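You operate a simulated robot arm through the tools that you are given. There is no shell and no other tool.

You run a simulated two-armed robot. Do the job below in one go: nothing can be reset, and whatever is moved stays where it is left.

Task
Lock the short lid down, zero the rig and run a trial stroke.
Fine: both of the lid's thumbscrews before you twist the stop ring free and switch on; hands clear of frame and tank; wait for DONE and turn the drive switch off; end with the guards shut and the carriage at rest at zero. Where these are worked on the way, their far stop is far enough and under half their travel is too little: drive switch.

It is judged by the outcome, as a careful person would: the job done as asked, and still so three seconds after it is handed in. It fails if anything else is knocked over, pushed out of place, dropped, spilled or broken. Lids that push on must go on centred and level and be pressed home; caps that screw on are set level and turned clockwise until they are tight.

Robot
Two 6-joint arms with two-finger grippers on one trunk, on a base that moves. Base frame: it is fixed to the floor where the robot stands at the start and does not move with it; the origin is under the middle of the robot, x ahead of it, y to its left, z up. Lengths are in m, angles in degrees, forces in N, time in s.
The left shoulder is at the start at [0.061, 0.143, 0.875], the right one opposite. With the tool pointing down near the work surface each hand reaches from about 0.1 to 0.46 m from the robot's upright axis, wherever it stands, measured 20 degrees to its own side. Places, roughly: beam thumbscrew [-1.6, -0.9, 1.3]; carriage [-2, -1, 1]; drive switch [-2.2, -0.6, 1]; post thumbscrew [-2.2, -0.8, 1.3]; rail thumbscrew [-2, -0.8, 1.3]; run button [-1.9, -0.6, 0.9]; short lid (39x36x6 cm) [-2.3, -1, 1.2]; speed knob [-1.7, -0.6, 1]; stop box [-2.25, -0.75, 1]; stroke knob [-2, -0.6, 1]; tank thumbscrew [-2.5, -1, 1.3]; zero button [-1.8, -0.6, 0.9]. Payload 2.45 kg a hand.
The tool frame of a hand sits at the grasp point between the pads (the TCP): z along the fingers, y along the line on which they close. The tips reach 0.026 m beyond it. The gripper opens to 0.096 m; its body begins 0.069 m behind the TCP.
Orientation is that of the tool frame in the base frame, as a unit quaternion [w, x, y, z]. With the fingers straight down and closing along the base's y, the tool's x points along the base's -x, its y along +y and its z along -z.

Tools
- The arms move only by the tool servo_tool. It takes "left_moves", "right_moves" or both (then of equal length, played together; a hand with none holds still); each is a list of rows, each an object of numbers (a shift or turn left out is 0, a gripper value left out holds the last): "claw": the finger opening in m, from 0 to 0.096; "tx", "ty", "tz": the shift along the base's x, y, z in units of 30 mm (1.0 is 30 mm); "ax", "ay", "az": the turn, a rotation vector about the base's x, y, z in units of 5 degrees (1.0 is 5 degrees). In form: [{"claw": .., "tx": .., "ty": .., "tz": .., "ax": .., "ay": .., "az": ..}, ...]. A call has 1 to 20 rows; each row shifts and turns the commanded pose from where the row before left it. A call with a number of a shift or a turn outside -1 to 1 is refused whole. Rows are played at 5 a second. More than 0.05 m and 8.6 degrees between two rows, or a gripper value outside its range, and nothing of the call is played. A pose out of reach is approached as far as the arm can. The call stops where the force on the tool passes 80 N (or 10 N more than at its start, if that is more) or the arm is blocked; 0.2 s more then pass. The fingers move at their own pace (about 0.0799 m/s each) and stop on an object; they squeeze with about 25 N. The grip force told is the motor's: it shows also when the fingers shut on nothing. Time passes only in rows, and 0.2 s behind the last, so rows that do not move let the fingers close. It gives the time, the measured TCP pose, the force on the tool (base axes), the opening and the grip force at its end, in the units of the frame above (readings bear some noise), with the torque about the TCP (base axes, N m) and any sound that the robot's microphone picked up, and new pictures: "views" is both (left out), scene, wrist or none (wrist: the cameras of the hands that moved).
- Cameras (640 x 400 px; columns grow to the right, rows downward): "scene" is now at [0.1473, 0.0031, 1.495]; the picture's right is [0.03, -1.00, 0.00], its down [-0.64, -0.02, -0.77] and it looks along [0.77, 0.02, -0.64] (base axes); focal length 271 px, centre (320, 200). "left" rides on the left gripper at [0.082, -0.003, -0.098] in its tool frame; the picture's right is [0.04, 1.00, 0.00], its down [-0.73, 0.03, -0.68] and it looks along [-0.68, 0.03, 0.73] (tool axes); focal length 256 px, centre (320, 200). "right" rides on the right gripper at [0.081, 0.003, -0.098] in its tool frame; the picture's right is [-0.04, 1.00, 0.00], its down [-0.73, -0.03, -0.68] and it looks along [-0.68, -0.03, 0.73] (tool axes); focal length 256 px, centre (320, 200). There is no depth. A picture from a camera that has moved, and an enlarged one, comes with that camera's place and axes in the base frame and with its lens.
- raise_lower(by): slides the trunk up (or, below 0, down) by that many m; the arms and the scene camera ride with it, the base frame stays. It gives what a move gives, with no picture.
- steer(legs): drives the robot by 1 to 6 legs, each [ahead, turn to the left] in m and degrees, along the robot's own axes; the way and the turn of a leg run together, so that a leg with both is an arc; at most 1.5 m and 180 degrees a leg. The arms and the cameras ride along, it lands a little off, and it stops where it bumps. It gives what a move gives, and a new picture of the scene camera.
- aim_head(pan, tilt): turns the head with the scene camera to pan (to the left, within 86 degrees either way) and tilt (down, from -29 to 69), counted from straight ahead of the robot. It gives what a move gives, and a new picture of the scene camera.
- enlarge(camera, box): a new picture of the part [left, top, right, bottom] of that camera's present view, enlarged. It takes no simulated time.
- job_done(): hands the job in; it is judged then, once.

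Nothing tells you exact positions but the pictures and the camera data. Unless the task says otherwise, let go and move clear before handing in.

The tools are called after "Request:" as a command line: name --argument value ..., lists and objects as JSON in quotes. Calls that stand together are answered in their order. servo_tool: Moves the arms, as the interface text tells. Its arguments: {"type":"object","properties":{"left_moves":{"type":"array"},"right_moves":{"type":"array"},"views":{"type":"string","enum":["both","scene","wrist","none"]}},"required":[]} The other tools are called the same way: raise_lower (by) moves the trunk up or down; steer (legs) drives the base; aim_head (pan, tilt) turns the head that bears the scene camera; enlarge (camera, box) takes an enlarged picture of a part of a camera's view; job_done () hands the job in.

At the start:

```text
clock: 0.0
left_eef_pos: [0.4866, 0.1805, 1.1293]
left_orientation: [0.0, -0.003, 1.0, 0.0]
left_ft_force: [-0.1, -0.1, -0.8]
left_wrist_torque: [0.0, 0.02, 0.02]
left_width: 0.0959
left_gripper_force: 0.0
right_eef_pos: [0.4983, -0.1533, 1.1413]
right_orientation: [0.0, -0.003, 1.0, 0.0]
right_ft_force: [0.4, 0.8, 0.0]
right_wrist_torque: [-0.01, 0.0, 0.01]
right_width: 0.096
right_gripper_force: 0.1
trunk travel left (down, up): [-0.5, 0.09]
robot x, y, heading: [0.0041, -0.0014, 0.1]
head pan, tilt (commanded): [1.6, 39.5]
```

scene: 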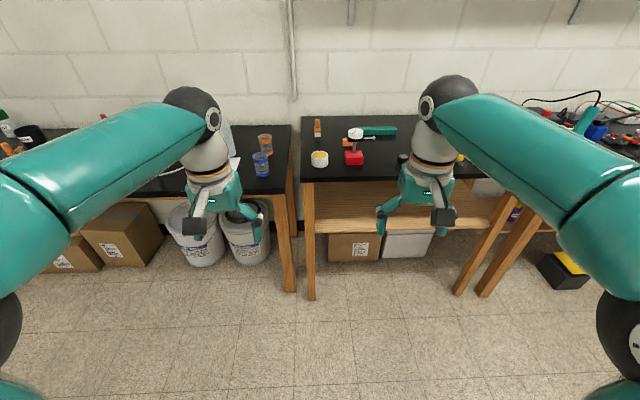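
right: 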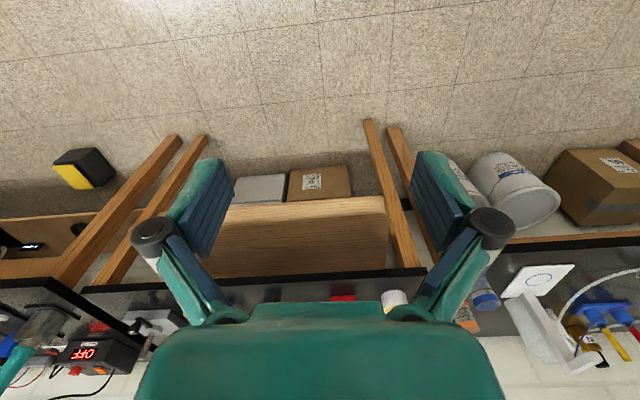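
left: 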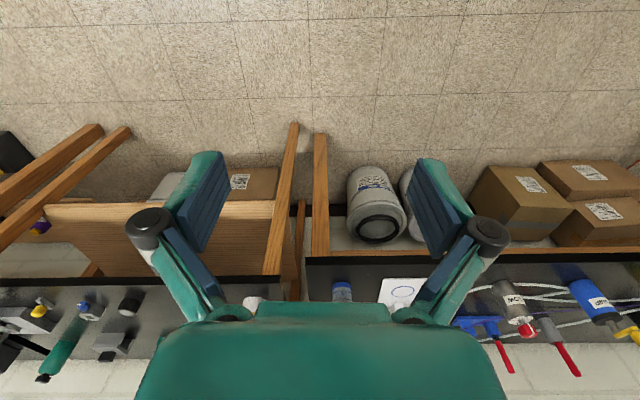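

I see two benches ahead of me, but the rig lies behind me to the right, near [-2, -0.8]. I'll turn in place to look toward it before driving.

Request:
steer --legs '[[0, -100]]'

```text
clock: 4.0
left_eef_pos: [0.2505, -0.4618, 1.1302]
left_orientation: [0.001, 0.648, 0.761, 0.001]
left_ft_force: [0.1, 0.0, -0.5]
left_wrist_torque: [0.02, -0.08, 0.01]
left_width: 0.0958
left_gripper_force: 0.0
right_eef_pos: [-0.0748, -0.5236, 1.1416]
right_orientation: [0.001, 0.648, 0.761, 0.001]
right_ft_force: [-1.3, -0.7, -0.6]
right_wrist_torque: [0.04, -0.06, 0.0]
right_width: 0.0961
right_gripper_force: 0.0
trunk travel left (down, up): [-0.5, 0.09]
robot x, y, heading: [0.0582, 0.002, -83.4]
head pan, tilt (commanded): [1.6, 39.5]
stopped in leg 1: the robot was blocked; the commanded pose is now the measured one
camera scene: at [0.0797, -0.1403, 1.4947], right [-0.99, -0.15, 0.0], down [-0.09, 0.63, -0.77], along [0.11, -0.76, -0.64], focal length 271 px, centre (320, 200)
```

scene: 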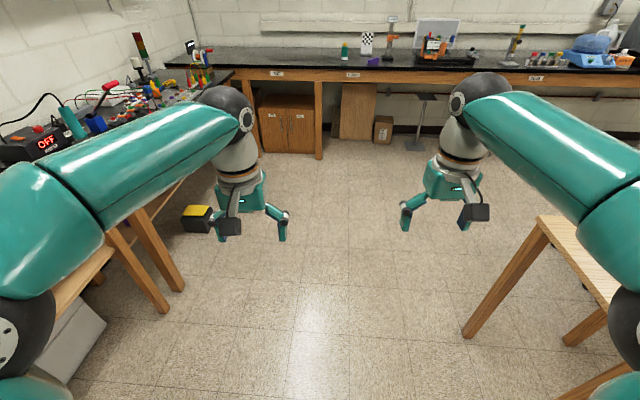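

The turn was blocked: a wooden table stands close on my right, probably touching the base or the elbow. I'll look to the right to see what is there.

Request:
aim_head --pan -60 --tilt 35

Request:
aim_head --pan -86 --tilt 60

```text
clock: 5.3
left_eef_pos: [0.2555, -0.4593, 1.1299]
left_orientation: [0.0, 0.649, 0.761, 0.0]
left_ft_force: [-0.8, 0.3, -0.2]
left_wrist_torque: [0.0, 0.04, 0.01]
left_width: 0.0956
left_gripper_force: 0.0
right_eef_pos: [-0.0726, -0.5214, 1.1433]
right_orientation: [0.0, 0.648, 0.762, 0.0]
right_ft_force: [0.4, -0.9, -0.1]
right_wrist_torque: [-0.02, -0.02, 0.0]
right_width: 0.0961
right_gripper_force: 0.1
trunk travel left (down, up): [-0.5, 0.09]
robot x, y, heading: [0.0653, 0.0054, -82.9]
head pan, tilt (commanded): [-60.0, 35.0]
camera scene: at [0.0009, -0.1065, 1.5018], right [-0.6, 0.8, 0.0], down [0.46, 0.34, -0.82], along [-0.66, -0.49, -0.57], focal length 271 px, centre (320, 200)
```

scene: 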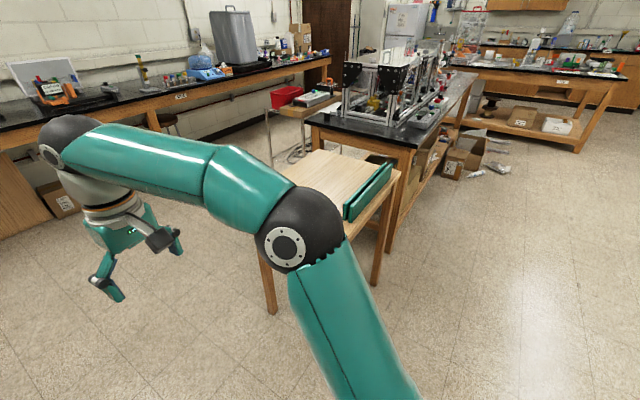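

```text
clock: 6.2
left_eef_pos: [0.2533, -0.4595, 1.1314]
left_orientation: [0.0, 0.649, 0.761, -0.001]
left_ft_force: [-0.5, 0.0, -0.4]
left_wrist_torque: [-0.01, 0.01, 0.0]
left_width: 0.096
left_gripper_force: 0.1
right_eef_pos: [-0.0712, -0.5212, 1.1439]
right_orientation: [0.0, 0.647, 0.762, 0.0]
right_ft_force: [0.0, -0.5, 0.7]
right_wrist_torque: [0.0, 0.01, 0.02]
right_width: 0.096
right_gripper_force: 0.0
trunk travel left (down, up): [-0.5, 0.09]
robot x, y, heading: [0.0653, 0.0093, -83.2]
head pan, tilt (commanded): [-85.9, 60.0]
camera scene: at [0.0058, -0.0663, 1.4676], right [-0.19, 0.98, 0.0], down [0.85, 0.16, -0.5], along [-0.49, -0.09, -0.87], focal length 271 px, centre (320, 200)
```

scene: 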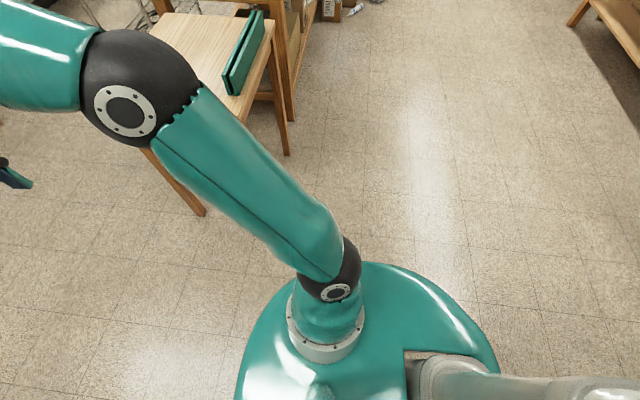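

The rig's bench is ahead and to the right, with a small slanted wooden table carrying two green slabs in front of it. Nothing on the right seems to touch me, so I'll check the left side for whatever blocked the turn.

Request:
aim_head --pan 60 --tilt 45

Request:
aim_head --pan 86 --tilt 69

```text
clock: 8.5
left_eef_pos: [0.2543, -0.4595, 1.1306]
left_orientation: [-0.001, 0.649, 0.761, 0.0]
left_ft_force: [0.2, 0.1, -0.5]
left_wrist_torque: [0.0, -0.03, -0.02]
left_width: 0.0962
left_gripper_force: 0.1
right_eef_pos: [-0.0742, -0.5219, 1.1429]
right_orientation: [0.0, 0.648, 0.762, 0.0]
right_ft_force: [0.0, -0.3, 0.2]
right_wrist_torque: [0.01, -0.04, -0.02]
right_width: 0.0961
right_gripper_force: 0.2
trunk travel left (down, up): [-0.5, 0.09]
robot x, y, heading: [0.0624, 0.0066, -83.4]
head pan, tilt (commanded): [60.0, 45.0]
camera scene: at [0.146, -0.0858, 1.487], right [-0.39, -0.92, 0.0], down [-0.65, 0.28, -0.71], along [0.65, -0.28, -0.71], focal length 271 px, centre (320, 200)
```

scene: 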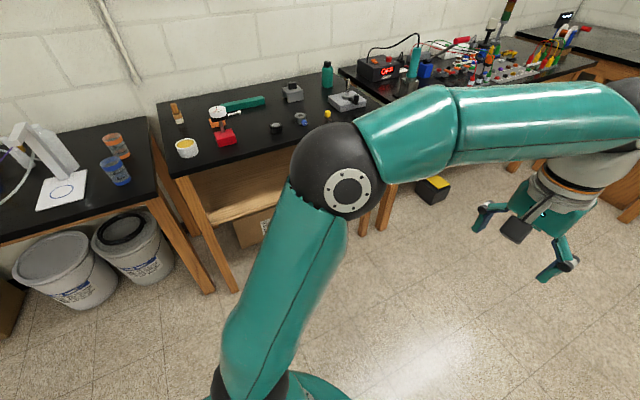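

```text
clock: 9.4
left_eef_pos: [0.2544, -0.4601, 1.1314]
left_orientation: [0.0, 0.649, 0.761, 0.001]
left_ft_force: [1.1, 0.8, -0.6]
left_wrist_torque: [0.03, 0.0, 0.0]
left_width: 0.0959
left_gripper_force: 0.2
right_eef_pos: [-0.0717, -0.5219, 1.1444]
right_orientation: [0.0, 0.648, 0.762, 0.0]
right_ft_force: [0.1, 0.5, 0.8]
right_wrist_torque: [-0.01, -0.01, 0.03]
right_width: 0.0959
right_gripper_force: 0.0
trunk travel left (down, up): [-0.5, 0.09]
robot x, y, heading: [0.0629, 0.008, -83.1]
head pan, tilt (commanded): [85.9, 68.8]
camera scene: at [0.1272, -0.0511, 1.4582], right [0.05, -1.0, 0.0], down [-0.93, -0.04, -0.36], along [0.36, 0.02, -0.93], focal length 271 px, centre (320, 200)
```

scene: 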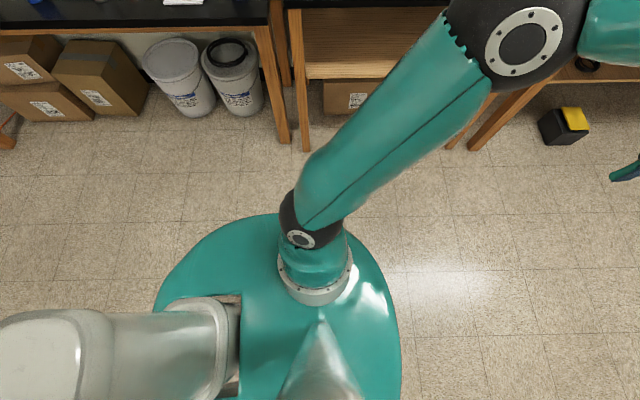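

The bench with the small tools and the floor on my left look clear, so the obstacle is probably behind the base. I'll move ahead a little into the open floor and continue turning right.

Request:
steer --legs '[[0.12, 0], [0, -95]]'

Request:
aim_head --pan 0 --tilt 40

```text
clock: 14.2
left_eef_pos: [-0.3464, -0.3963, 1.1324]
left_orientation: [0.0, 0.983, 0.181, 0.001]
left_ft_force: [-0.5, 0.4, -0.9]
left_wrist_torque: [-0.05, -0.06, 0.04]
left_width: 0.096
left_gripper_force: 0.0
right_eef_pos: [-0.4736, -0.0889, 1.1428]
right_orientation: [0.001, 0.983, 0.181, 0.001]
right_ft_force: [-0.8, 1.3, -1.0]
right_wrist_torque: [-0.08, -0.07, 0.03]
right_width: 0.0959
right_gripper_force: 0.0
trunk travel left (down, up): [-0.5, 0.09]
robot x, y, heading: [0.0965, -0.1725, -163.1]
head pan, tilt (commanded): [85.9, 68.8]
stopped in leg 2: the robot was blocked; the commanded pose is now the measured one
camera scene: at [0.0462, -0.2399, 1.4582], right [-0.98, -0.22, 0.0], down [-0.2, 0.91, -0.37], along [0.08, -0.36, -0.93], focal length 271 px, centre (320, 200)
```

scene: 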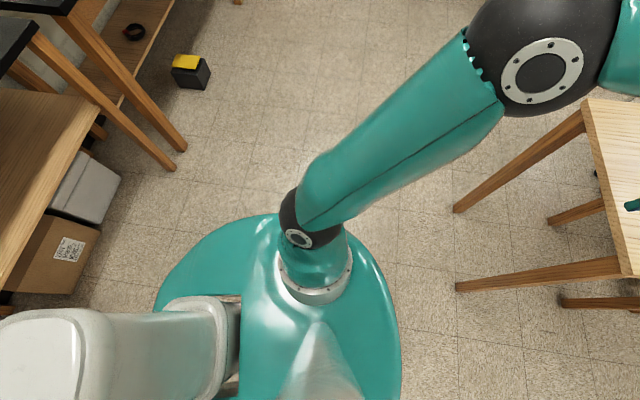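

```text
clock: 15.8
left_eef_pos: [-0.3452, -0.4, 1.1329]
left_orientation: [0.0, 0.983, 0.183, -0.001]
left_ft_force: [0.7, 0.2, 0.8]
left_wrist_torque: [-0.01, 0.0, 0.0]
left_width: 0.0961
left_gripper_force: 0.3
right_eef_pos: [-0.4703, -0.0919, 1.1446]
right_orientation: [0.001, 0.983, 0.183, 0.0]
right_ft_force: [-0.1, -0.2, 0.1]
right_wrist_torque: [-0.02, 0.02, 0.0]
right_width: 0.0961
right_gripper_force: 0.1
trunk travel left (down, up): [-0.5, 0.09]
robot x, y, heading: [0.0952, -0.1708, -163.6]
head pan, tilt (commanded): [0.0, 40.0]
camera scene: at [-0.0443, -0.2127, 1.4942], right [-0.29, 0.96, 0.0], down [0.62, 0.18, -0.77], along [-0.73, -0.22, -0.64], focal length 271 px, centre (320, 200)
```

scene: 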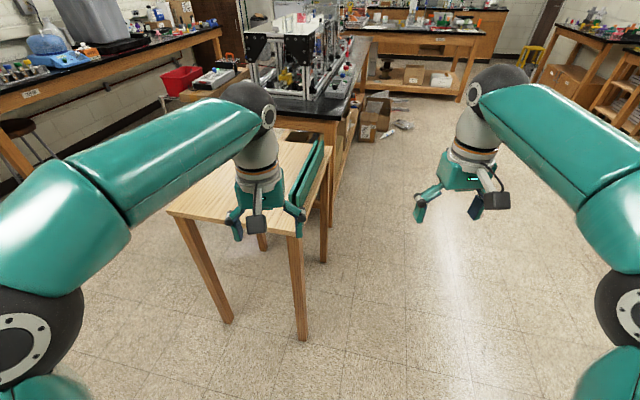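

I now face the rig's bench; the small table is close on my left with its near leg about [-0.62, -0.49]. I'll ease forward a bit so the tail gets clear, then turn away from that table and run parallel to it.

Request:
steer --legs '[[0.15, 0], [0, -28]]'

```text
clock: 18.7
left_eef_pos: [-0.5417, -0.2111, 1.132]
left_orientation: [0.0, 0.998, -0.062, 0.0]
left_ft_force: [-0.3, -0.1, -0.9]
left_wrist_torque: [0.01, -0.02, 0.0]
left_width: 0.0962
left_gripper_force: 0.0
right_eef_pos: [-0.5093, 0.1205, 1.1434]
right_orientation: [0.001, 0.998, -0.062, 0.0]
right_ft_force: [-0.4, -0.2, -0.5]
right_wrist_torque: [0.03, 0.03, 0.02]
right_width: 0.0961
right_gripper_force: 0.0
trunk travel left (down, up): [-0.5, 0.09]
robot x, y, heading: [-0.0532, -0.2376, 168.8]
head pan, tilt (commanded): [0.0, 40.0]
camera scene: at [-0.1943, -0.2084, 1.4941], right [0.19, 0.98, 0.0], down [0.63, -0.13, -0.76], along [-0.75, 0.15, -0.64], focal length 271 px, centre (320, 200)
```

scene: 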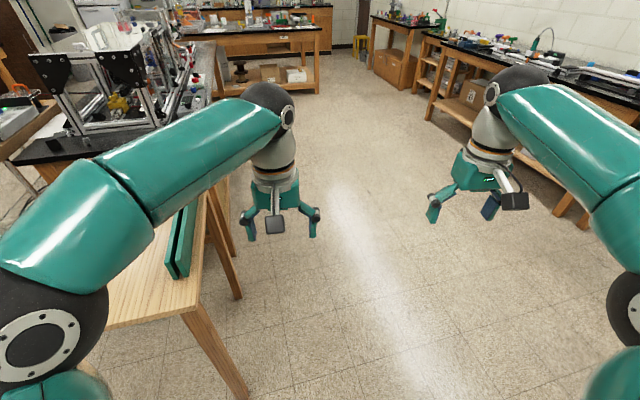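

The corridor ahead is clear, with the small table and then the rig's bench on my left. I'll swing slightly right of the table and drive along to about x = -1.45, then look at the rig.

Request:
steer --legs '[[0, -12], [0.6, 0], [0, 15], [0.85, 0]]'

Request:
aim_head --pan 60 --tilt 25

```text
clock: 28.2
left_eef_pos: [-1.9376, 0.127, 1.1328]
left_orientation: [0.0, 0.999, -0.038, 0.0]
left_ft_force: [-0.6, -0.8, -0.4]
left_wrist_torque: [-0.03, -0.02, 0.03]
left_width: 0.096
left_gripper_force: 0.1
right_eef_pos: [-1.922, 0.4584, 1.1453]
right_orientation: [0.001, 0.999, -0.038, 0.0]
right_ft_force: [0.0, -0.2, 0.0]
right_wrist_torque: [-0.05, -0.01, 0.02]
right_width: 0.0961
right_gripper_force: 0.1
trunk travel left (down, up): [-0.5, 0.09]
robot x, y, heading: [-1.4422, 0.1232, 171.5]
head pan, tilt (commanded): [0.0, 40.0]
camera scene: at [-1.5911, 0.146, 1.4942], right [0.15, 0.99, 0.0], down [0.64, -0.09, -0.77], along [-0.76, 0.11, -0.64], focal length 271 px, centre (320, 200)
```

scene: 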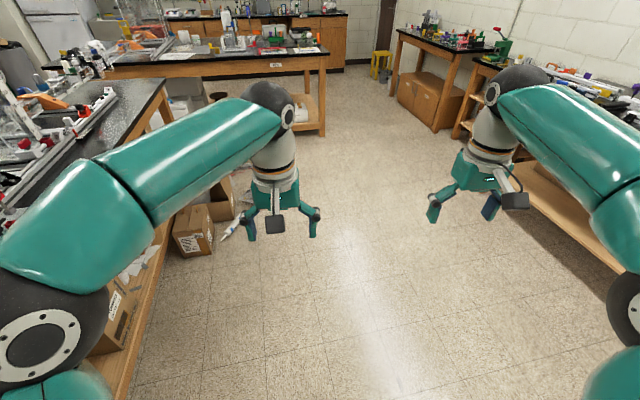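

```text
clock: 29.5
left_eef_pos: [-1.9371, 0.1278, 1.1343]
left_orientation: [-0.001, 0.999, -0.038, -0.002]
left_ft_force: [-0.1, 0.8, 0.6]
left_wrist_torque: [-0.02, -0.02, 0.01]
left_width: 0.096
left_gripper_force: 0.1
right_eef_pos: [-1.9211, 0.4594, 1.1458]
right_orientation: [0.0, 0.999, -0.037, 0.0]
right_ft_force: [0.0, -0.5, 1.4]
right_wrist_torque: [0.0, 0.01, -0.01]
right_width: 0.0962
right_gripper_force: 0.1
trunk travel left (down, up): [-0.5, 0.09]
robot x, y, heading: [-1.4471, 0.1239, 171.8]
head pan, tilt (commanded): [60.0, 25.0]
camera scene: at [-1.5637, 0.0614, 1.5175], right [-0.78, 0.62, 0.0], down [0.26, 0.33, -0.91], along [-0.56, -0.71, -0.42], focal length 271 px, centre (320, 200)
```

scene: 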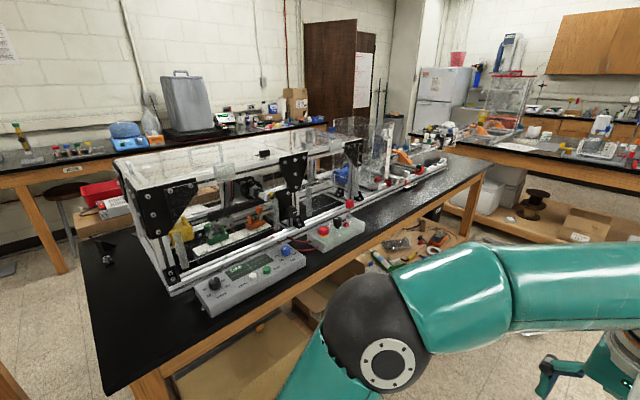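

I can see the rig now: a framed machine with a clear cover, a control box at its front-left, a red/white stop box at its right, and the bench edge near y = -0.5. I'll drive on to about x = -1.9 and turn to face it squarely.

Request:
steer --legs '[[0.5, 0], [0, 98]]'

Request:
aim_head --pan 0 --tilt 30

```text
clock: 36.1
left_eef_pos: [-2.0027, -0.2952, 1.1325]
left_orientation: [-0.001, 0.772, 0.636, 0.0]
left_ft_force: [1.1, 0.0, -0.9]
left_wrist_torque: [0.01, 0.11, 0.0]
left_width: 0.096
left_gripper_force: 0.1
right_eef_pos: [-2.3315, -0.2405, 1.1471]
right_orientation: [-0.001, 0.771, 0.637, -0.001]
right_ft_force: [0.9, -0.2, -0.1]
right_wrist_torque: [0.0, 0.09, 0.01]
right_width: 0.096
right_gripper_force: 0.1
trunk travel left (down, up): [-0.5, 0.09]
robot x, y, heading: [-2.0017, 0.2082, -103.0]
head pan, tilt (commanded): [60.0, 25.0]
stopped in leg 2: the robot was blocked; the commanded pose is now the measured one
camera scene: at [-1.9464, 0.0877, 1.5171], right [-0.68, -0.73, 0.0], down [-0.31, 0.29, -0.9], along [0.66, -0.62, -0.43], focal length 271 px, centre (320, 200)
```

scene: 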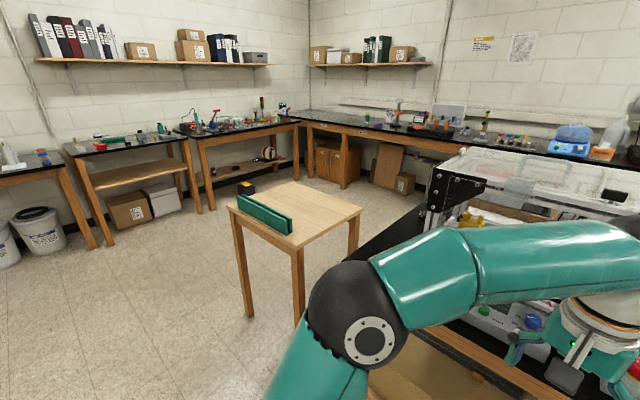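

```text
clock: 37.5
left_eef_pos: [-2.0055, -0.2936, 1.134]
left_orientation: [-0.001, 0.772, 0.636, -0.001]
left_ft_force: [0.2, 0.1, 0.1]
left_wrist_torque: [0.02, 0.0, -0.03]
left_width: 0.0962
left_gripper_force: 0.1
right_eef_pos: [-2.334, -0.2416, 1.1464]
right_orientation: [0.0, 0.771, 0.637, -0.001]
right_ft_force: [-0.3, 0.2, -0.3]
right_wrist_torque: [0.02, 0.02, 0.01]
right_width: 0.0958
right_gripper_force: 0.1
trunk travel left (down, up): [-0.5, 0.09]
robot x, y, heading: [-2.0064, 0.2112, -103.0]
head pan, tilt (commanded): [0.0, 30.0]
camera scene: at [-2.038, 0.0643, 1.5096], right [-0.97, 0.22, 0.0], down [0.11, 0.49, -0.87], along [-0.19, -0.84, -0.5], focal length 271 px, centre (320, 200)
```

scene: 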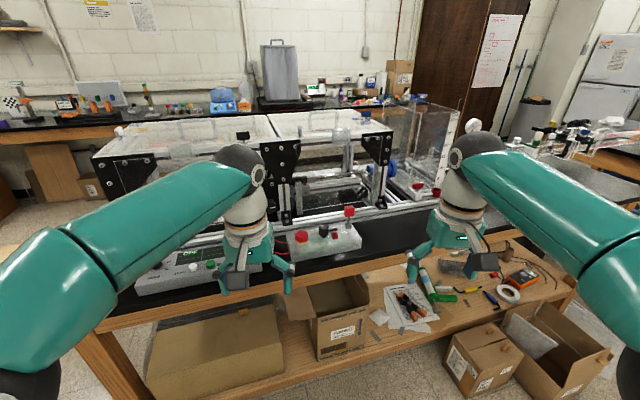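

I'm facing the rig from its front, with the control box at left, the stop box in the middle and the tank at right. I'll enlarge the view to study the parts.

Request:
enlarge --camera "scene" --box '[80, 100, 280, 300]'

Request:
enlarge --camera "scene" --box '[260, 100, 480, 260]'

```text
2.00 times, centred on (180, 200) of scene
camera zoom: at [-2.038, 0.0643, 1.5096], right [-0.97, 0.22, 0.0], down [0.11, 0.49, -0.87], along [-0.19, -0.84, -0.5], focal length 542 px, centre (600, 200)
```

zoom: 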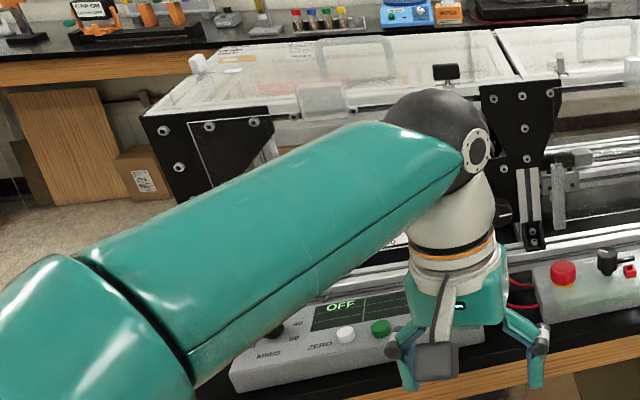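

```text
2.50 times, centred on (370, 180) of scene
camera zoom: at [-2.038, 0.0643, 1.5096], right [-0.97, 0.22, 0.0], down [0.11, 0.49, -0.87], along [-0.19, -0.84, -0.5], focal length 678 px, centre (195, 250)
```

zoom: 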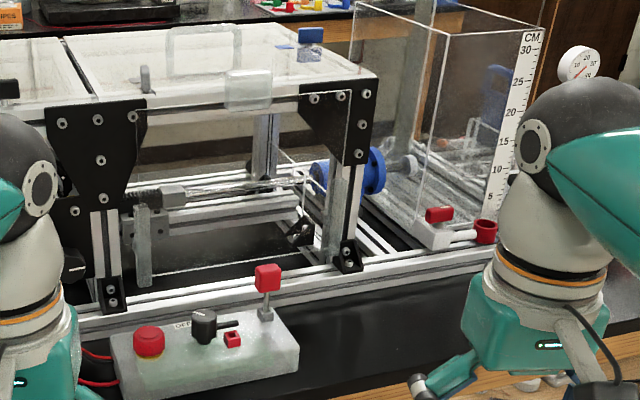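

My forearms hide much of the rig, so I'll draw both hands back and outward to open the view.

Request:
servo_tool --left_moves '[{"tx": 0.887, "ty": 0.137}, {"tx": 0.887, "ty": 0.137}, {"tx": 0.887, "ty": 0.137}, {"tx": 0.887, "ty": 0.137}, {"tx": 0.887, "ty": 0.137}, {"tx": 0.887, "ty": 0.137}, {"tx": 0.887, "ty": 0.137}, {"tx": 0.887, "ty": 0.137}, {"tx": 0.887, "ty": 0.137}, {"tx": 0.887, "ty": 0.137}]' --right_moves '[{"tx": -0.737, "ty": 0.513}, {"tx": -0.737, "ty": 0.513}, {"tx": -0.737, "ty": 0.513}, {"tx": -0.737, "ty": 0.513}, {"tx": -0.737, "ty": 0.513}, {"tx": -0.737, "ty": 0.513}, {"tx": -0.737, "ty": 0.513}, {"tx": -0.737, "ty": 0.513}, {"tx": -0.737, "ty": 0.513}, {"tx": -0.737, "ty": 0.513}]' --views "scene"

```text
clock: 39.6
left_eef_pos: [-1.7387, -0.2533, 1.1338]
left_orientation: [0.0, 0.772, 0.636, -0.001]
left_ft_force: [0.6, 0.0, 0.7]
left_wrist_torque: [-0.01, 0.02, 0.0]
left_width: 0.0959
left_gripper_force: 0.0
right_eef_pos: [-2.5553, -0.086, 1.146]
right_orientation: [0.001, 0.771, 0.637, 0.0]
right_ft_force: [0.6, -0.4, 0.5]
right_wrist_torque: [-0.04, 0.01, -0.02]
right_width: 0.0959
right_gripper_force: 0.0
trunk travel left (down, up): [-0.5, 0.09]
robot x, y, heading: [-2.0042, 0.2112, -102.8]
head pan, tilt (commanded): [0.0, 30.0]
camera scene: at [-2.0379, 0.0651, 1.5097], right [-0.97, 0.22, 0.0], down [0.11, 0.49, -0.87], along [-0.19, -0.84, -0.5], focal length 271 px, centre (320, 200)
```

scene: 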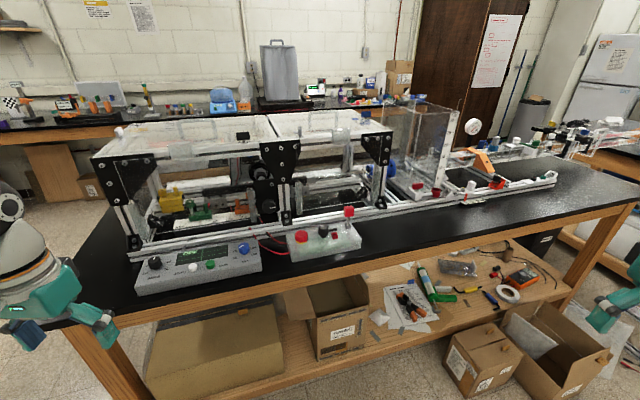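

Now the whole rig is in view. I'll enlarge its parts to identify the lids, thumbscrews, controls and carriage.

Request:
enlarge --camera "scene" --box '[80, 110, 240, 210]'

Request:
enlarge --camera "scene" --box '[230, 100, 390, 200]'

Request:
enlarge --camera "scene" --box '[130, 200, 370, 300]'

Request:
enlarge --camera "scene" --box '[360, 90, 520, 220]'

```text
4.00 times, centred on (160, 160) of scene
camera zoom: at [-2.0379, 0.0651, 1.5097], right [-0.97, 0.22, 0.0], down [0.11, 0.49, -0.87], along [-0.19, -0.84, -0.5], focal length 1084 px, centre (960, 360)
```

zoom: 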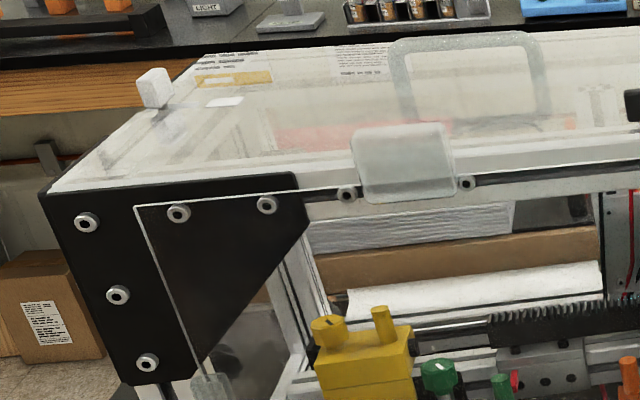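

```text
4.00 times, centred on (310, 150) of scene
camera zoom: at [-2.0379, 0.0651, 1.5097], right [-0.97, 0.22, 0.0], down [0.11, 0.49, -0.87], along [-0.19, -0.84, -0.5], focal length 1084 px, centre (360, 400)
```

zoom: 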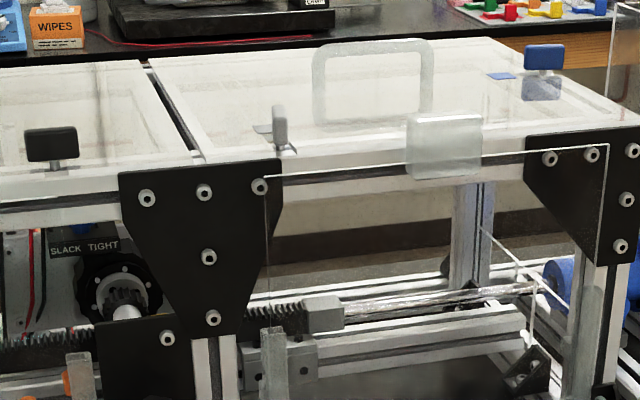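

```text
2.67 times, centred on (250, 250) of scene
camera zoom: at [-2.0379, 0.0651, 1.5097], right [-0.97, 0.22, 0.0], down [0.11, 0.49, -0.87], along [-0.19, -0.84, -0.5], focal length 723 px, centre (507, 67)
```

zoom: 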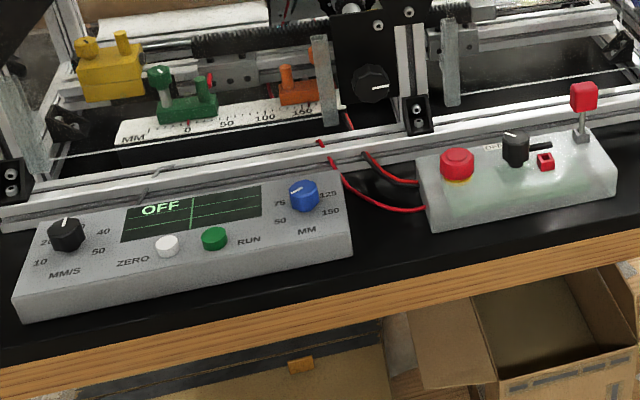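

```text
3.08 times, centred on (440, 155) of scene
camera zoom: at [-2.0379, 0.0651, 1.5097], right [-0.97, 0.22, 0.0], down [0.11, 0.49, -0.87], along [-0.19, -0.84, -0.5], focal length 834 px, centre (-49, 338)
```

zoom: 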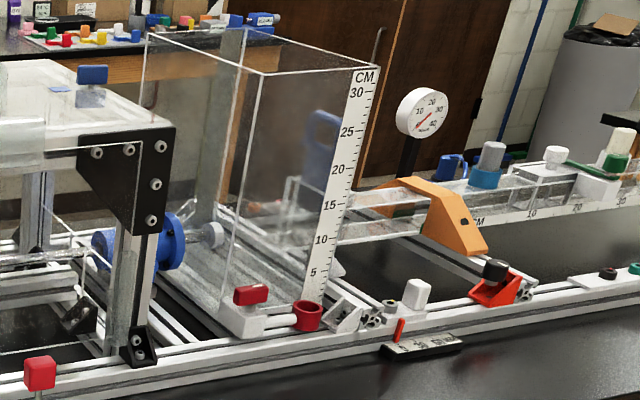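

I can make out the parts: white and black thumbscrews belong to the long left lid, grey (post) and blue (tank) to the short right lid; the control box shows OFF; the stop box carries a red mushroom with yellow ring, a black lever switch and a red flag on a stem. Next I'll look down to see how close my body can come to the bench.

Request:
aim_head --pan 0 --tilt 69

```text
clock: 40.7
left_eef_pos: [-1.7396, -0.2542, 1.1343]
left_orientation: [-0.001, 0.771, 0.636, -0.001]
left_ft_force: [1.3, 1.2, 1.1]
left_wrist_torque: [0.0, 0.03, 0.02]
left_width: 0.096
left_gripper_force: 0.0
right_eef_pos: [-2.5553, -0.0857, 1.1465]
right_orientation: [0.0, 0.771, 0.637, -0.001]
right_ft_force: [0.7, -0.7, -0.3]
right_wrist_torque: [-0.01, 0.02, 0.02]
right_width: 0.0963
right_gripper_force: 0.1
trunk travel left (down, up): [-0.5, 0.09]
robot x, y, heading: [-2.0053, 0.2061, -103.1]
head pan, tilt (commanded): [0.0, 68.8]
camera scene: at [-2.0302, 0.0982, 1.4582], right [-0.97, 0.22, 0.0], down [0.21, 0.91, -0.36], along [-0.08, -0.35, -0.93], focal length 271 px, centre (320, 200)
```

scene: 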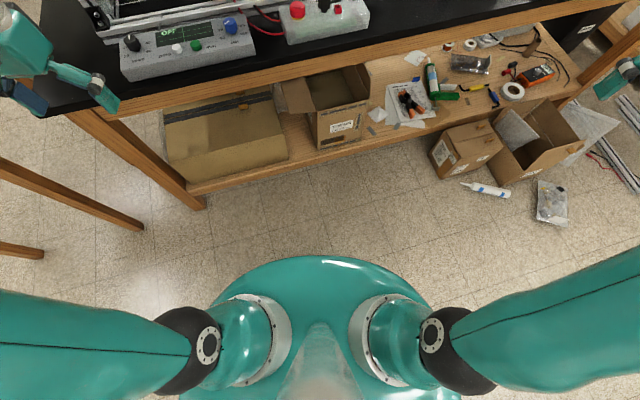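

The bench has a lower shelf with boxes near floor level, and my teal body shows in front of the shoulders. I'll raise the trunk fully, which I want for the high thumbscrews, and see whether that teal shape is the base or the torso.

Request:
raise_lower --by 0.09

Request:
aim_head --pan -1 --tilt 68.8

```text
clock: 42.0
left_eef_pos: [-1.7402, -0.2523, 1.2245]
left_orientation: [-0.001, 0.772, 0.635, -0.002]
left_ft_force: [0.8, -0.1, -0.1]
left_wrist_torque: [-0.03, -0.01, 0.04]
left_width: 0.0958
left_gripper_force: 0.0
right_eef_pos: [-2.5549, -0.0868, 1.235]
right_orientation: [0.001, 0.771, 0.636, -0.001]
right_ft_force: [0.7, -0.1, 0.7]
right_wrist_torque: [0.04, 0.01, 0.03]
right_width: 0.0961
right_gripper_force: 0.1
trunk travel left (down, up): [-0.59, 0.0]
robot x, y, heading: [-2.006, 0.2066, -102.7]
head pan, tilt (commanded): [0.0, 68.8]
```

```text
clock: 42.6
left_eef_pos: [-1.7391, -0.2528, 1.2243]
left_orientation: [-0.001, 0.772, 0.636, -0.001]
left_ft_force: [-0.7, -0.1, -1.0]
left_wrist_torque: [-0.05, 0.04, -0.01]
left_width: 0.0958
left_gripper_force: 0.1
right_eef_pos: [-2.5544, -0.0855, 1.2357]
right_orientation: [0.0, 0.771, 0.637, -0.001]
right_ft_force: [-0.3, -0.2, -0.3]
right_wrist_torque: [0.01, -0.03, 0.01]
right_width: 0.096
right_gripper_force: 0.1
trunk travel left (down, up): [-0.59, 0.0]
robot x, y, heading: [-2.0075, 0.2123, -103.2]
head pan, tilt (commanded): [-1.0, 68.8]
camera scene: at [-2.0312, 0.0984, 1.5481], right [-0.97, 0.24, 0.0], down [0.22, 0.91, -0.36], along [-0.09, -0.35, -0.93], focal length 271 px, centre (320, 200)
```

scene: 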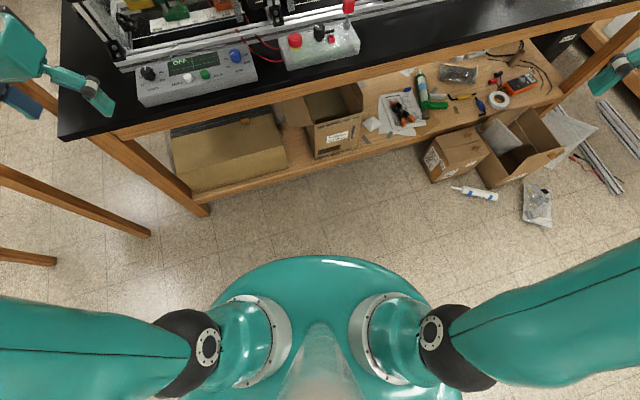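

The teal shape rides with the trunk, so it is my torso plate, about 0.2 m ahead of my axis; the bench edge is near y = -0.5. I'll shift toward x = -2.3 and square up to face -y, staying a bit short of the bench.

Request:
steer --legs '[[0, -25], [0.4, 0], [0, 38]]'

Request:
aim_head --pan 0 --tilt 35

```text
clock: 48.5
left_eef_pos: [-1.886, -0.4973, 1.2237]
left_orientation: [0.001, 0.692, 0.722, -0.001]
left_ft_force: [-0.1, -0.3, -0.1]
left_wrist_torque: [0.0, 0.02, 0.03]
left_width: 0.0962
left_gripper_force: 0.0
right_eef_pos: [-2.7183, -0.524, 1.2378]
right_orientation: [0.0, 0.692, 0.722, 0.0]
right_ft_force: [0.3, 0.8, 0.6]
right_wrist_torque: [-0.01, -0.02, 0.0]
right_width: 0.096
right_gripper_force: 0.1
trunk travel left (down, up): [-0.59, 0.0]
robot x, y, heading: [-2.2782, -0.1076, -90.2]
head pan, tilt (commanded): [-1.0, 68.8]
camera scene: at [-2.2791, -0.2234, 1.5481], right [-1.0, 0.02, 0.0], down [0.01, 0.93, -0.36], along [-0.01, -0.36, -0.93], focal length 271 px, centre (320, 200)
```

scene: 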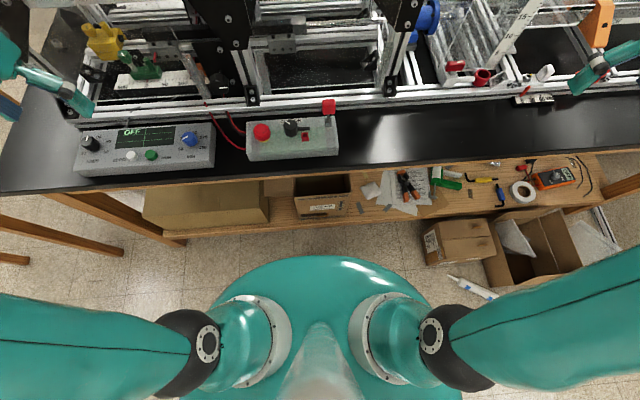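

```text
clock: 49.5
left_eef_pos: [-1.8865, -0.497, 1.2256]
left_orientation: [0.0, 0.693, 0.721, -0.001]
left_ft_force: [-0.5, 0.1, -0.4]
left_wrist_torque: [0.01, 0.04, 0.02]
left_width: 0.0959
left_gripper_force: 0.0
right_eef_pos: [-2.7191, -0.5228, 1.2369]
right_orientation: [0.002, 0.693, 0.721, 0.0]
right_ft_force: [-0.6, 0.1, -0.4]
right_wrist_torque: [0.0, -0.01, 0.0]
right_width: 0.096
right_gripper_force: 0.1
trunk travel left (down, up): [-0.59, 0.0]
robot x, y, heading: [-2.2802, -0.1065, -90.0]
head pan, tilt (commanded): [0.0, 35.0]
camera scene: at [-2.2775, -0.2555, 1.5917], right [-1.0, 0.0, 0.0], down [0.0, 0.57, -0.82], along [0.0, -0.82, -0.57], focal length 271 px, centre (320, 200)
```

scene: 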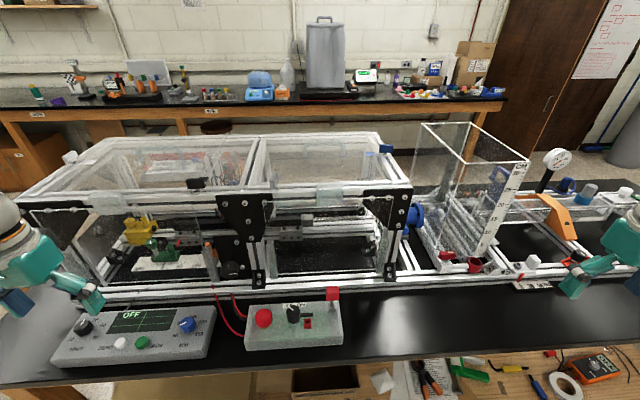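

I'm square to the rig at x = -2.28. Let me enlarge the short lid, its two thumbscrews, the stop box and the guards.

Request:
enlarge --camera "scene" --box '[230, 120, 430, 245]'

Request:
enlarge --camera "scene" --box '[230, 270, 358, 350]'

Request:
enlarge --camera "scene" --box '[30, 180, 280, 300]'

Request:
enlarge --camera "scene" --box '[340, 130, 420, 180]'

```text
3.20 times, centred on (330, 182) of scene
camera zoom: at [-2.2775, -0.2555, 1.5917], right [-1.0, 0.0, 0.0], down [0.0, 0.57, -0.82], along [0.0, -0.82, -0.57], focal length 868 px, centre (288, 256)
```

zoom: 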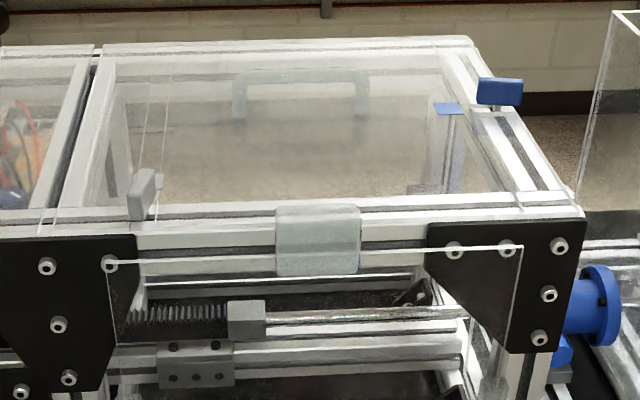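

```text
5.00 times, centred on (294, 310) of scene
camera zoom: at [-2.2775, -0.2555, 1.5917], right [-1.0, 0.0, 0.0], down [0.0, 0.57, -0.82], along [0.0, -0.82, -0.57], focal length 1356 px, centre (450, -350)
```

zoom: 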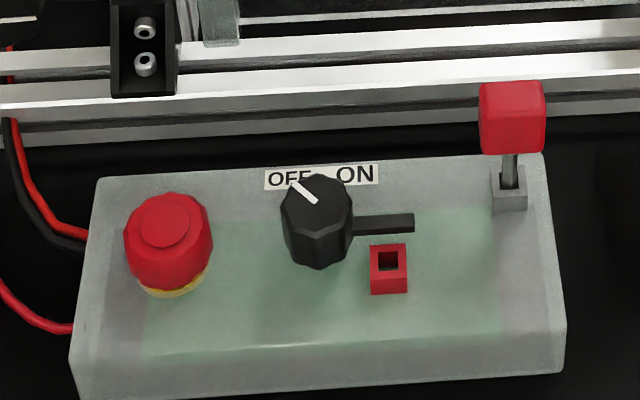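

```text
2.56 times, centred on (155, 240) of scene
camera zoom: at [-2.2775, -0.2555, 1.5917], right [-1.0, 0.0, 0.0], down [0.0, 0.57, -0.82], along [0.0, -0.82, -0.57], focal length 694 px, centre (742, 98)
```

zoom: 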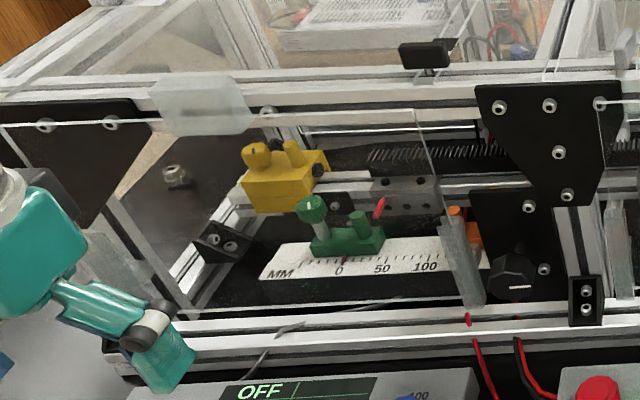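

```text
8.00 times, centred on (380, 155) of scene
camera zoom: at [-2.2775, -0.2555, 1.5917], right [-1.0, 0.0, 0.0], down [0.0, 0.57, -0.82], along [0.0, -0.82, -0.57], focal length 2169 px, centre (-160, 560)
```

zoom: 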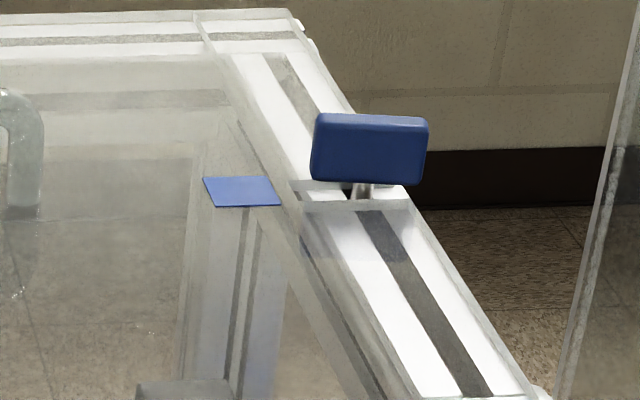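

The stop box has a latched-looking red mushroom, a black drive switch pointing at OFF, and both short-lid thumbscrews stand as flags on stems with matching coloured marks on the lid. I'll advance about 0.17 m so the torso nearly reaches the bench edge, then bring the right hand over the blue thumbscrew for a close look.

Request:
steer --legs '[[0.17, 0]]'

```text
clock: 51.0
left_eef_pos: [-1.886, -0.6704, 1.2244]
left_orientation: [-0.001, 0.693, 0.721, 0.0]
left_ft_force: [-0.1, 0.1, 0.2]
left_wrist_torque: [0.06, 0.01, -0.01]
left_width: 0.0959
left_gripper_force: 0.1
right_eef_pos: [-2.7175, -0.6953, 1.236]
right_orientation: [0.0, 0.692, 0.722, 0.001]
right_ft_force: [0.2, -0.6, -0.8]
right_wrist_torque: [0.09, 0.04, -0.03]
right_width: 0.0961
right_gripper_force: 0.0
trunk travel left (down, up): [-0.59, 0.0]
robot x, y, heading: [-2.2798, -0.2808, -89.8]
head pan, tilt (commanded): [0.0, 35.0]
camera scene: at [-2.2778, -0.4288, 1.5916], right [-1.0, 0.0, 0.0], down [0.0, 0.58, -0.82], along [0.0, -0.82, -0.58], focal length 271 px, centre (320, 200)
```

scene: 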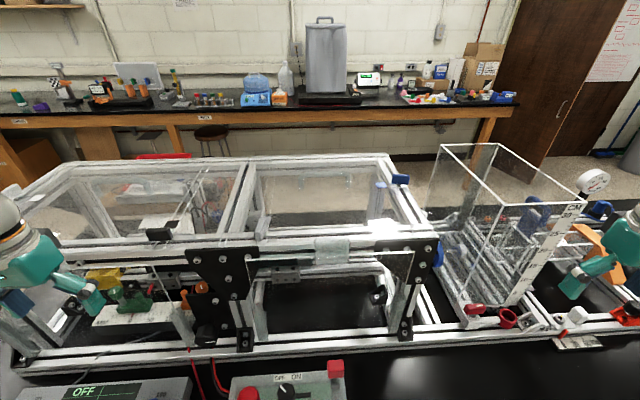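

I'll enlarge again to measure the two thumbscrews from this second viewpoint.

Request:
enlarge --camera "scene" --box '[230, 150, 430, 275]'

Request:
enlarge --camera "scene" --box '[240, 190, 320, 240]'

Request:
enlarge --camera "scene" --box '[360, 150, 440, 200]'

```text
3.20 times, centred on (330, 212) of scene
camera zoom: at [-2.2778, -0.4288, 1.5916], right [-1.0, 0.0, 0.0], down [0.0, 0.58, -0.82], along [0.0, -0.82, -0.58], focal length 868 px, centre (288, 160)
```

zoom: 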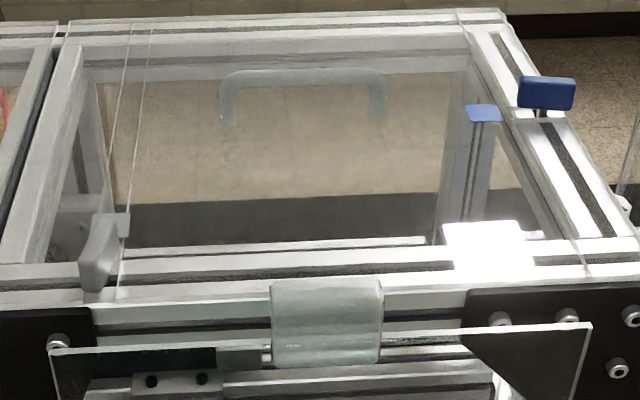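

```text
8.00 times, centred on (280, 215) of scene
camera zoom: at [-2.2778, -0.4288, 1.5916], right [-1.0, 0.0, 0.0], down [0.0, 0.58, -0.82], along [0.0, -0.82, -0.58], focal length 2169 px, centre (640, 80)
```

zoom: 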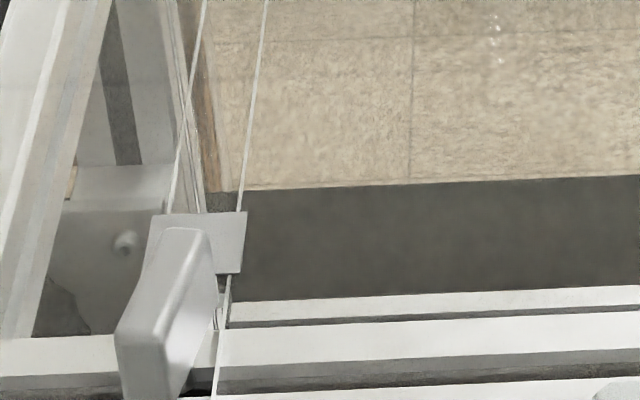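

```text
8.00 times, centred on (400, 175) of scene
camera zoom: at [-2.2778, -0.4288, 1.5916], right [-1.0, 0.0, 0.0], down [0.0, 0.58, -0.82], along [0.0, -0.82, -0.58], focal length 2169 px, centre (-320, 400)
```

zoom: 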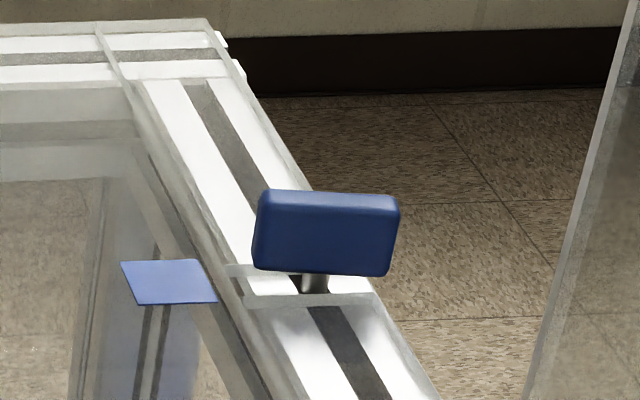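

I place the blue thumbscrew flag near [-2.466, -0.97, 1.265] and the grey one near [-2.168, -0.812, 1.257]. I'll lift the right hand and bring it over the short lid, short of the blue screw, to look closely and test the reach.

Request:
servo_tool --right_moves '[{"tz": 1}, {"tz": 1}, {"tz": 1}, {"tz": 1}, {"tz": 1}, {"tx": 0.93, "ty": -0.39}, {"tx": 0.93, "ty": -0.39}, {"tx": 0.93, "ty": -0.39}, {"tx": 0.93, "ty": -0.39}, {"tx": 0.93, "ty": -0.39}, {"tx": 0.93, "ty": -0.39}, {"tx": 0.93, "ty": -0.39}, {"tx": 0.93, "ty": -0.39}, {"tx": 0.93, "ty": -0.39}]' --views "both"

```text
clock: 54.0
left_eef_pos: [-1.8848, -0.6695, 1.2246]
left_orientation: [-0.001, 0.693, 0.721, 0.0]
left_ft_force: [0.3, -0.7, -0.1]
left_wrist_torque: [0.03, -0.01, -0.01]
left_width: 0.0962
left_gripper_force: 0.1
right_eef_pos: [-2.4574, -0.7767, 1.317]
right_orientation: [0.001, 0.692, 0.722, -0.002]
right_ft_force: [1.2, 0.8, 0.2]
right_wrist_torque: [0.01, -0.01, 0.01]
right_width: 0.0961
right_gripper_force: 0.1
right hand out of reach, approached as far as the arm can: row 3, 4, 5, 12, 13, 14
trunk travel left (down, up): [-0.59, 0.0]
robot x, y, heading: [-2.2804, -0.2787, -89.6]
head pan, tilt (commanded): [0.0, 35.0]
camera scene: at [-2.2769, -0.4273, 1.5917], right [-1.0, 0.0, 0.0], down [0.0, 0.57, -0.82], along [0.0, -0.82, -0.57], focal length 271 px, centre (320, 200)
camera right: at [-2.4561, -0.6938, 1.4153], right [1.0, 0.0, 0.0], down [0.0, -0.73, 0.68], along [0.0, -0.68, -0.73], focal length 256 px, centre (320, 200)
```

scene: 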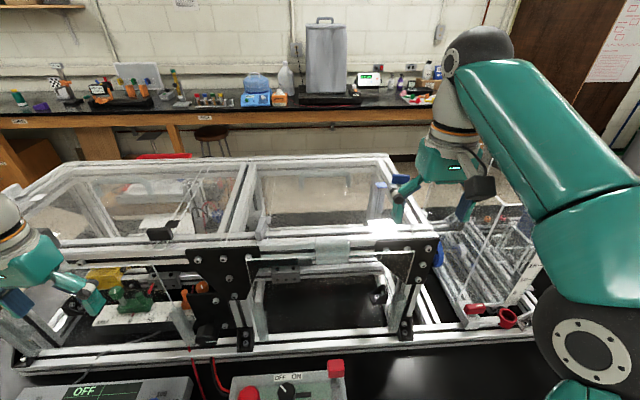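
right: 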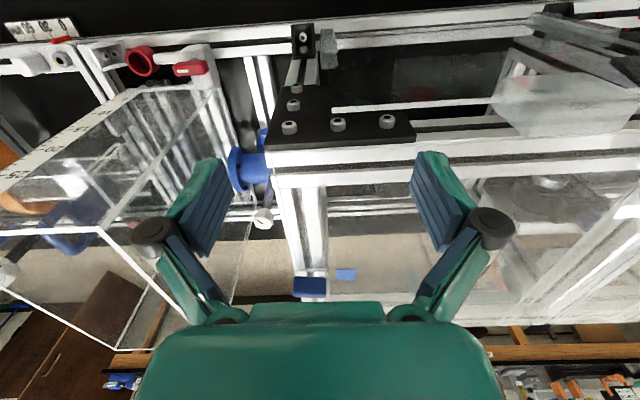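

The right hand reaches only about y = -0.78 with the tool straight down at this height, so the blue screw at y = -0.97 needs the tool tilted forward. I'll tilt the fingers about 40° forward and view the screw from there.

Request:
servo_tool --right_moves '[{"ax": -1, "tz": -0.3}, {"ax": -1, "tz": -0.3}, {"ax": -1, "tz": -0.3}, {"ax": -1}, {"ax": -1}, {"ax": -1}, {"ax": -1}, {"ax": -1}]' --views "both"

```text
clock: 55.8
left_eef_pos: [-1.8872, -0.6677, 1.2247]
left_orientation: [0.0, 0.693, 0.721, 0.0]
left_ft_force: [1.3, 1.2, 0.6]
left_wrist_torque: [-0.03, 0.03, 0.01]
left_width: 0.0959
left_gripper_force: 0.0
right_eef_pos: [-2.4565, -0.7771, 1.293]
right_orientation: [0.239, 0.649, 0.678, -0.249]
right_ft_force: [0.2, -0.2, 0.1]
right_wrist_torque: [-0.01, 0.01, 0.01]
right_width: 0.0958
right_gripper_force: 0.1
trunk travel left (down, up): [-0.59, 0.0]
robot x, y, heading: [-2.2785, -0.2778, -89.8]
head pan, tilt (commanded): [0.0, 35.0]
camera scene: at [-2.2779, -0.4259, 1.5919], right [-1.0, 0.0, 0.0], down [0.0, 0.57, -0.82], along [0.0, -0.82, -0.57], focal length 271 px, centre (320, 200)
camera right: at [-2.4563, -0.6498, 1.3141], right [1.0, 0.0, 0.0], down [0.0, -0.12, 0.99], along [0.0, -0.99, -0.12], focal length 256 px, centre (320, 200)
```

scene: 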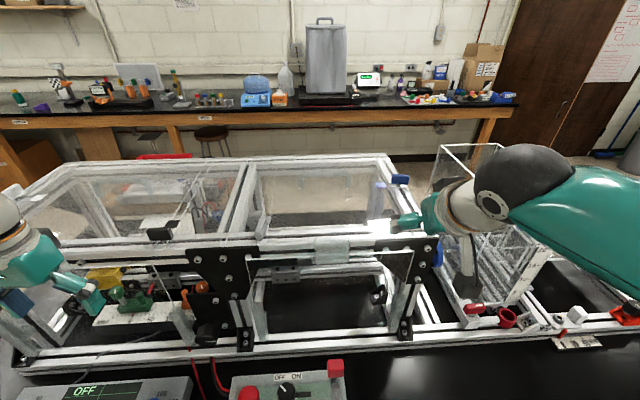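
right: 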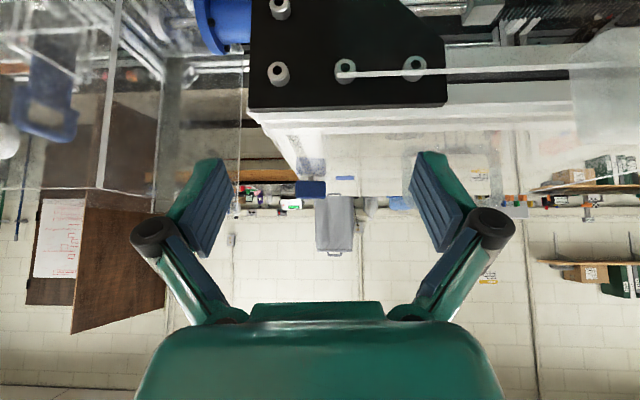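

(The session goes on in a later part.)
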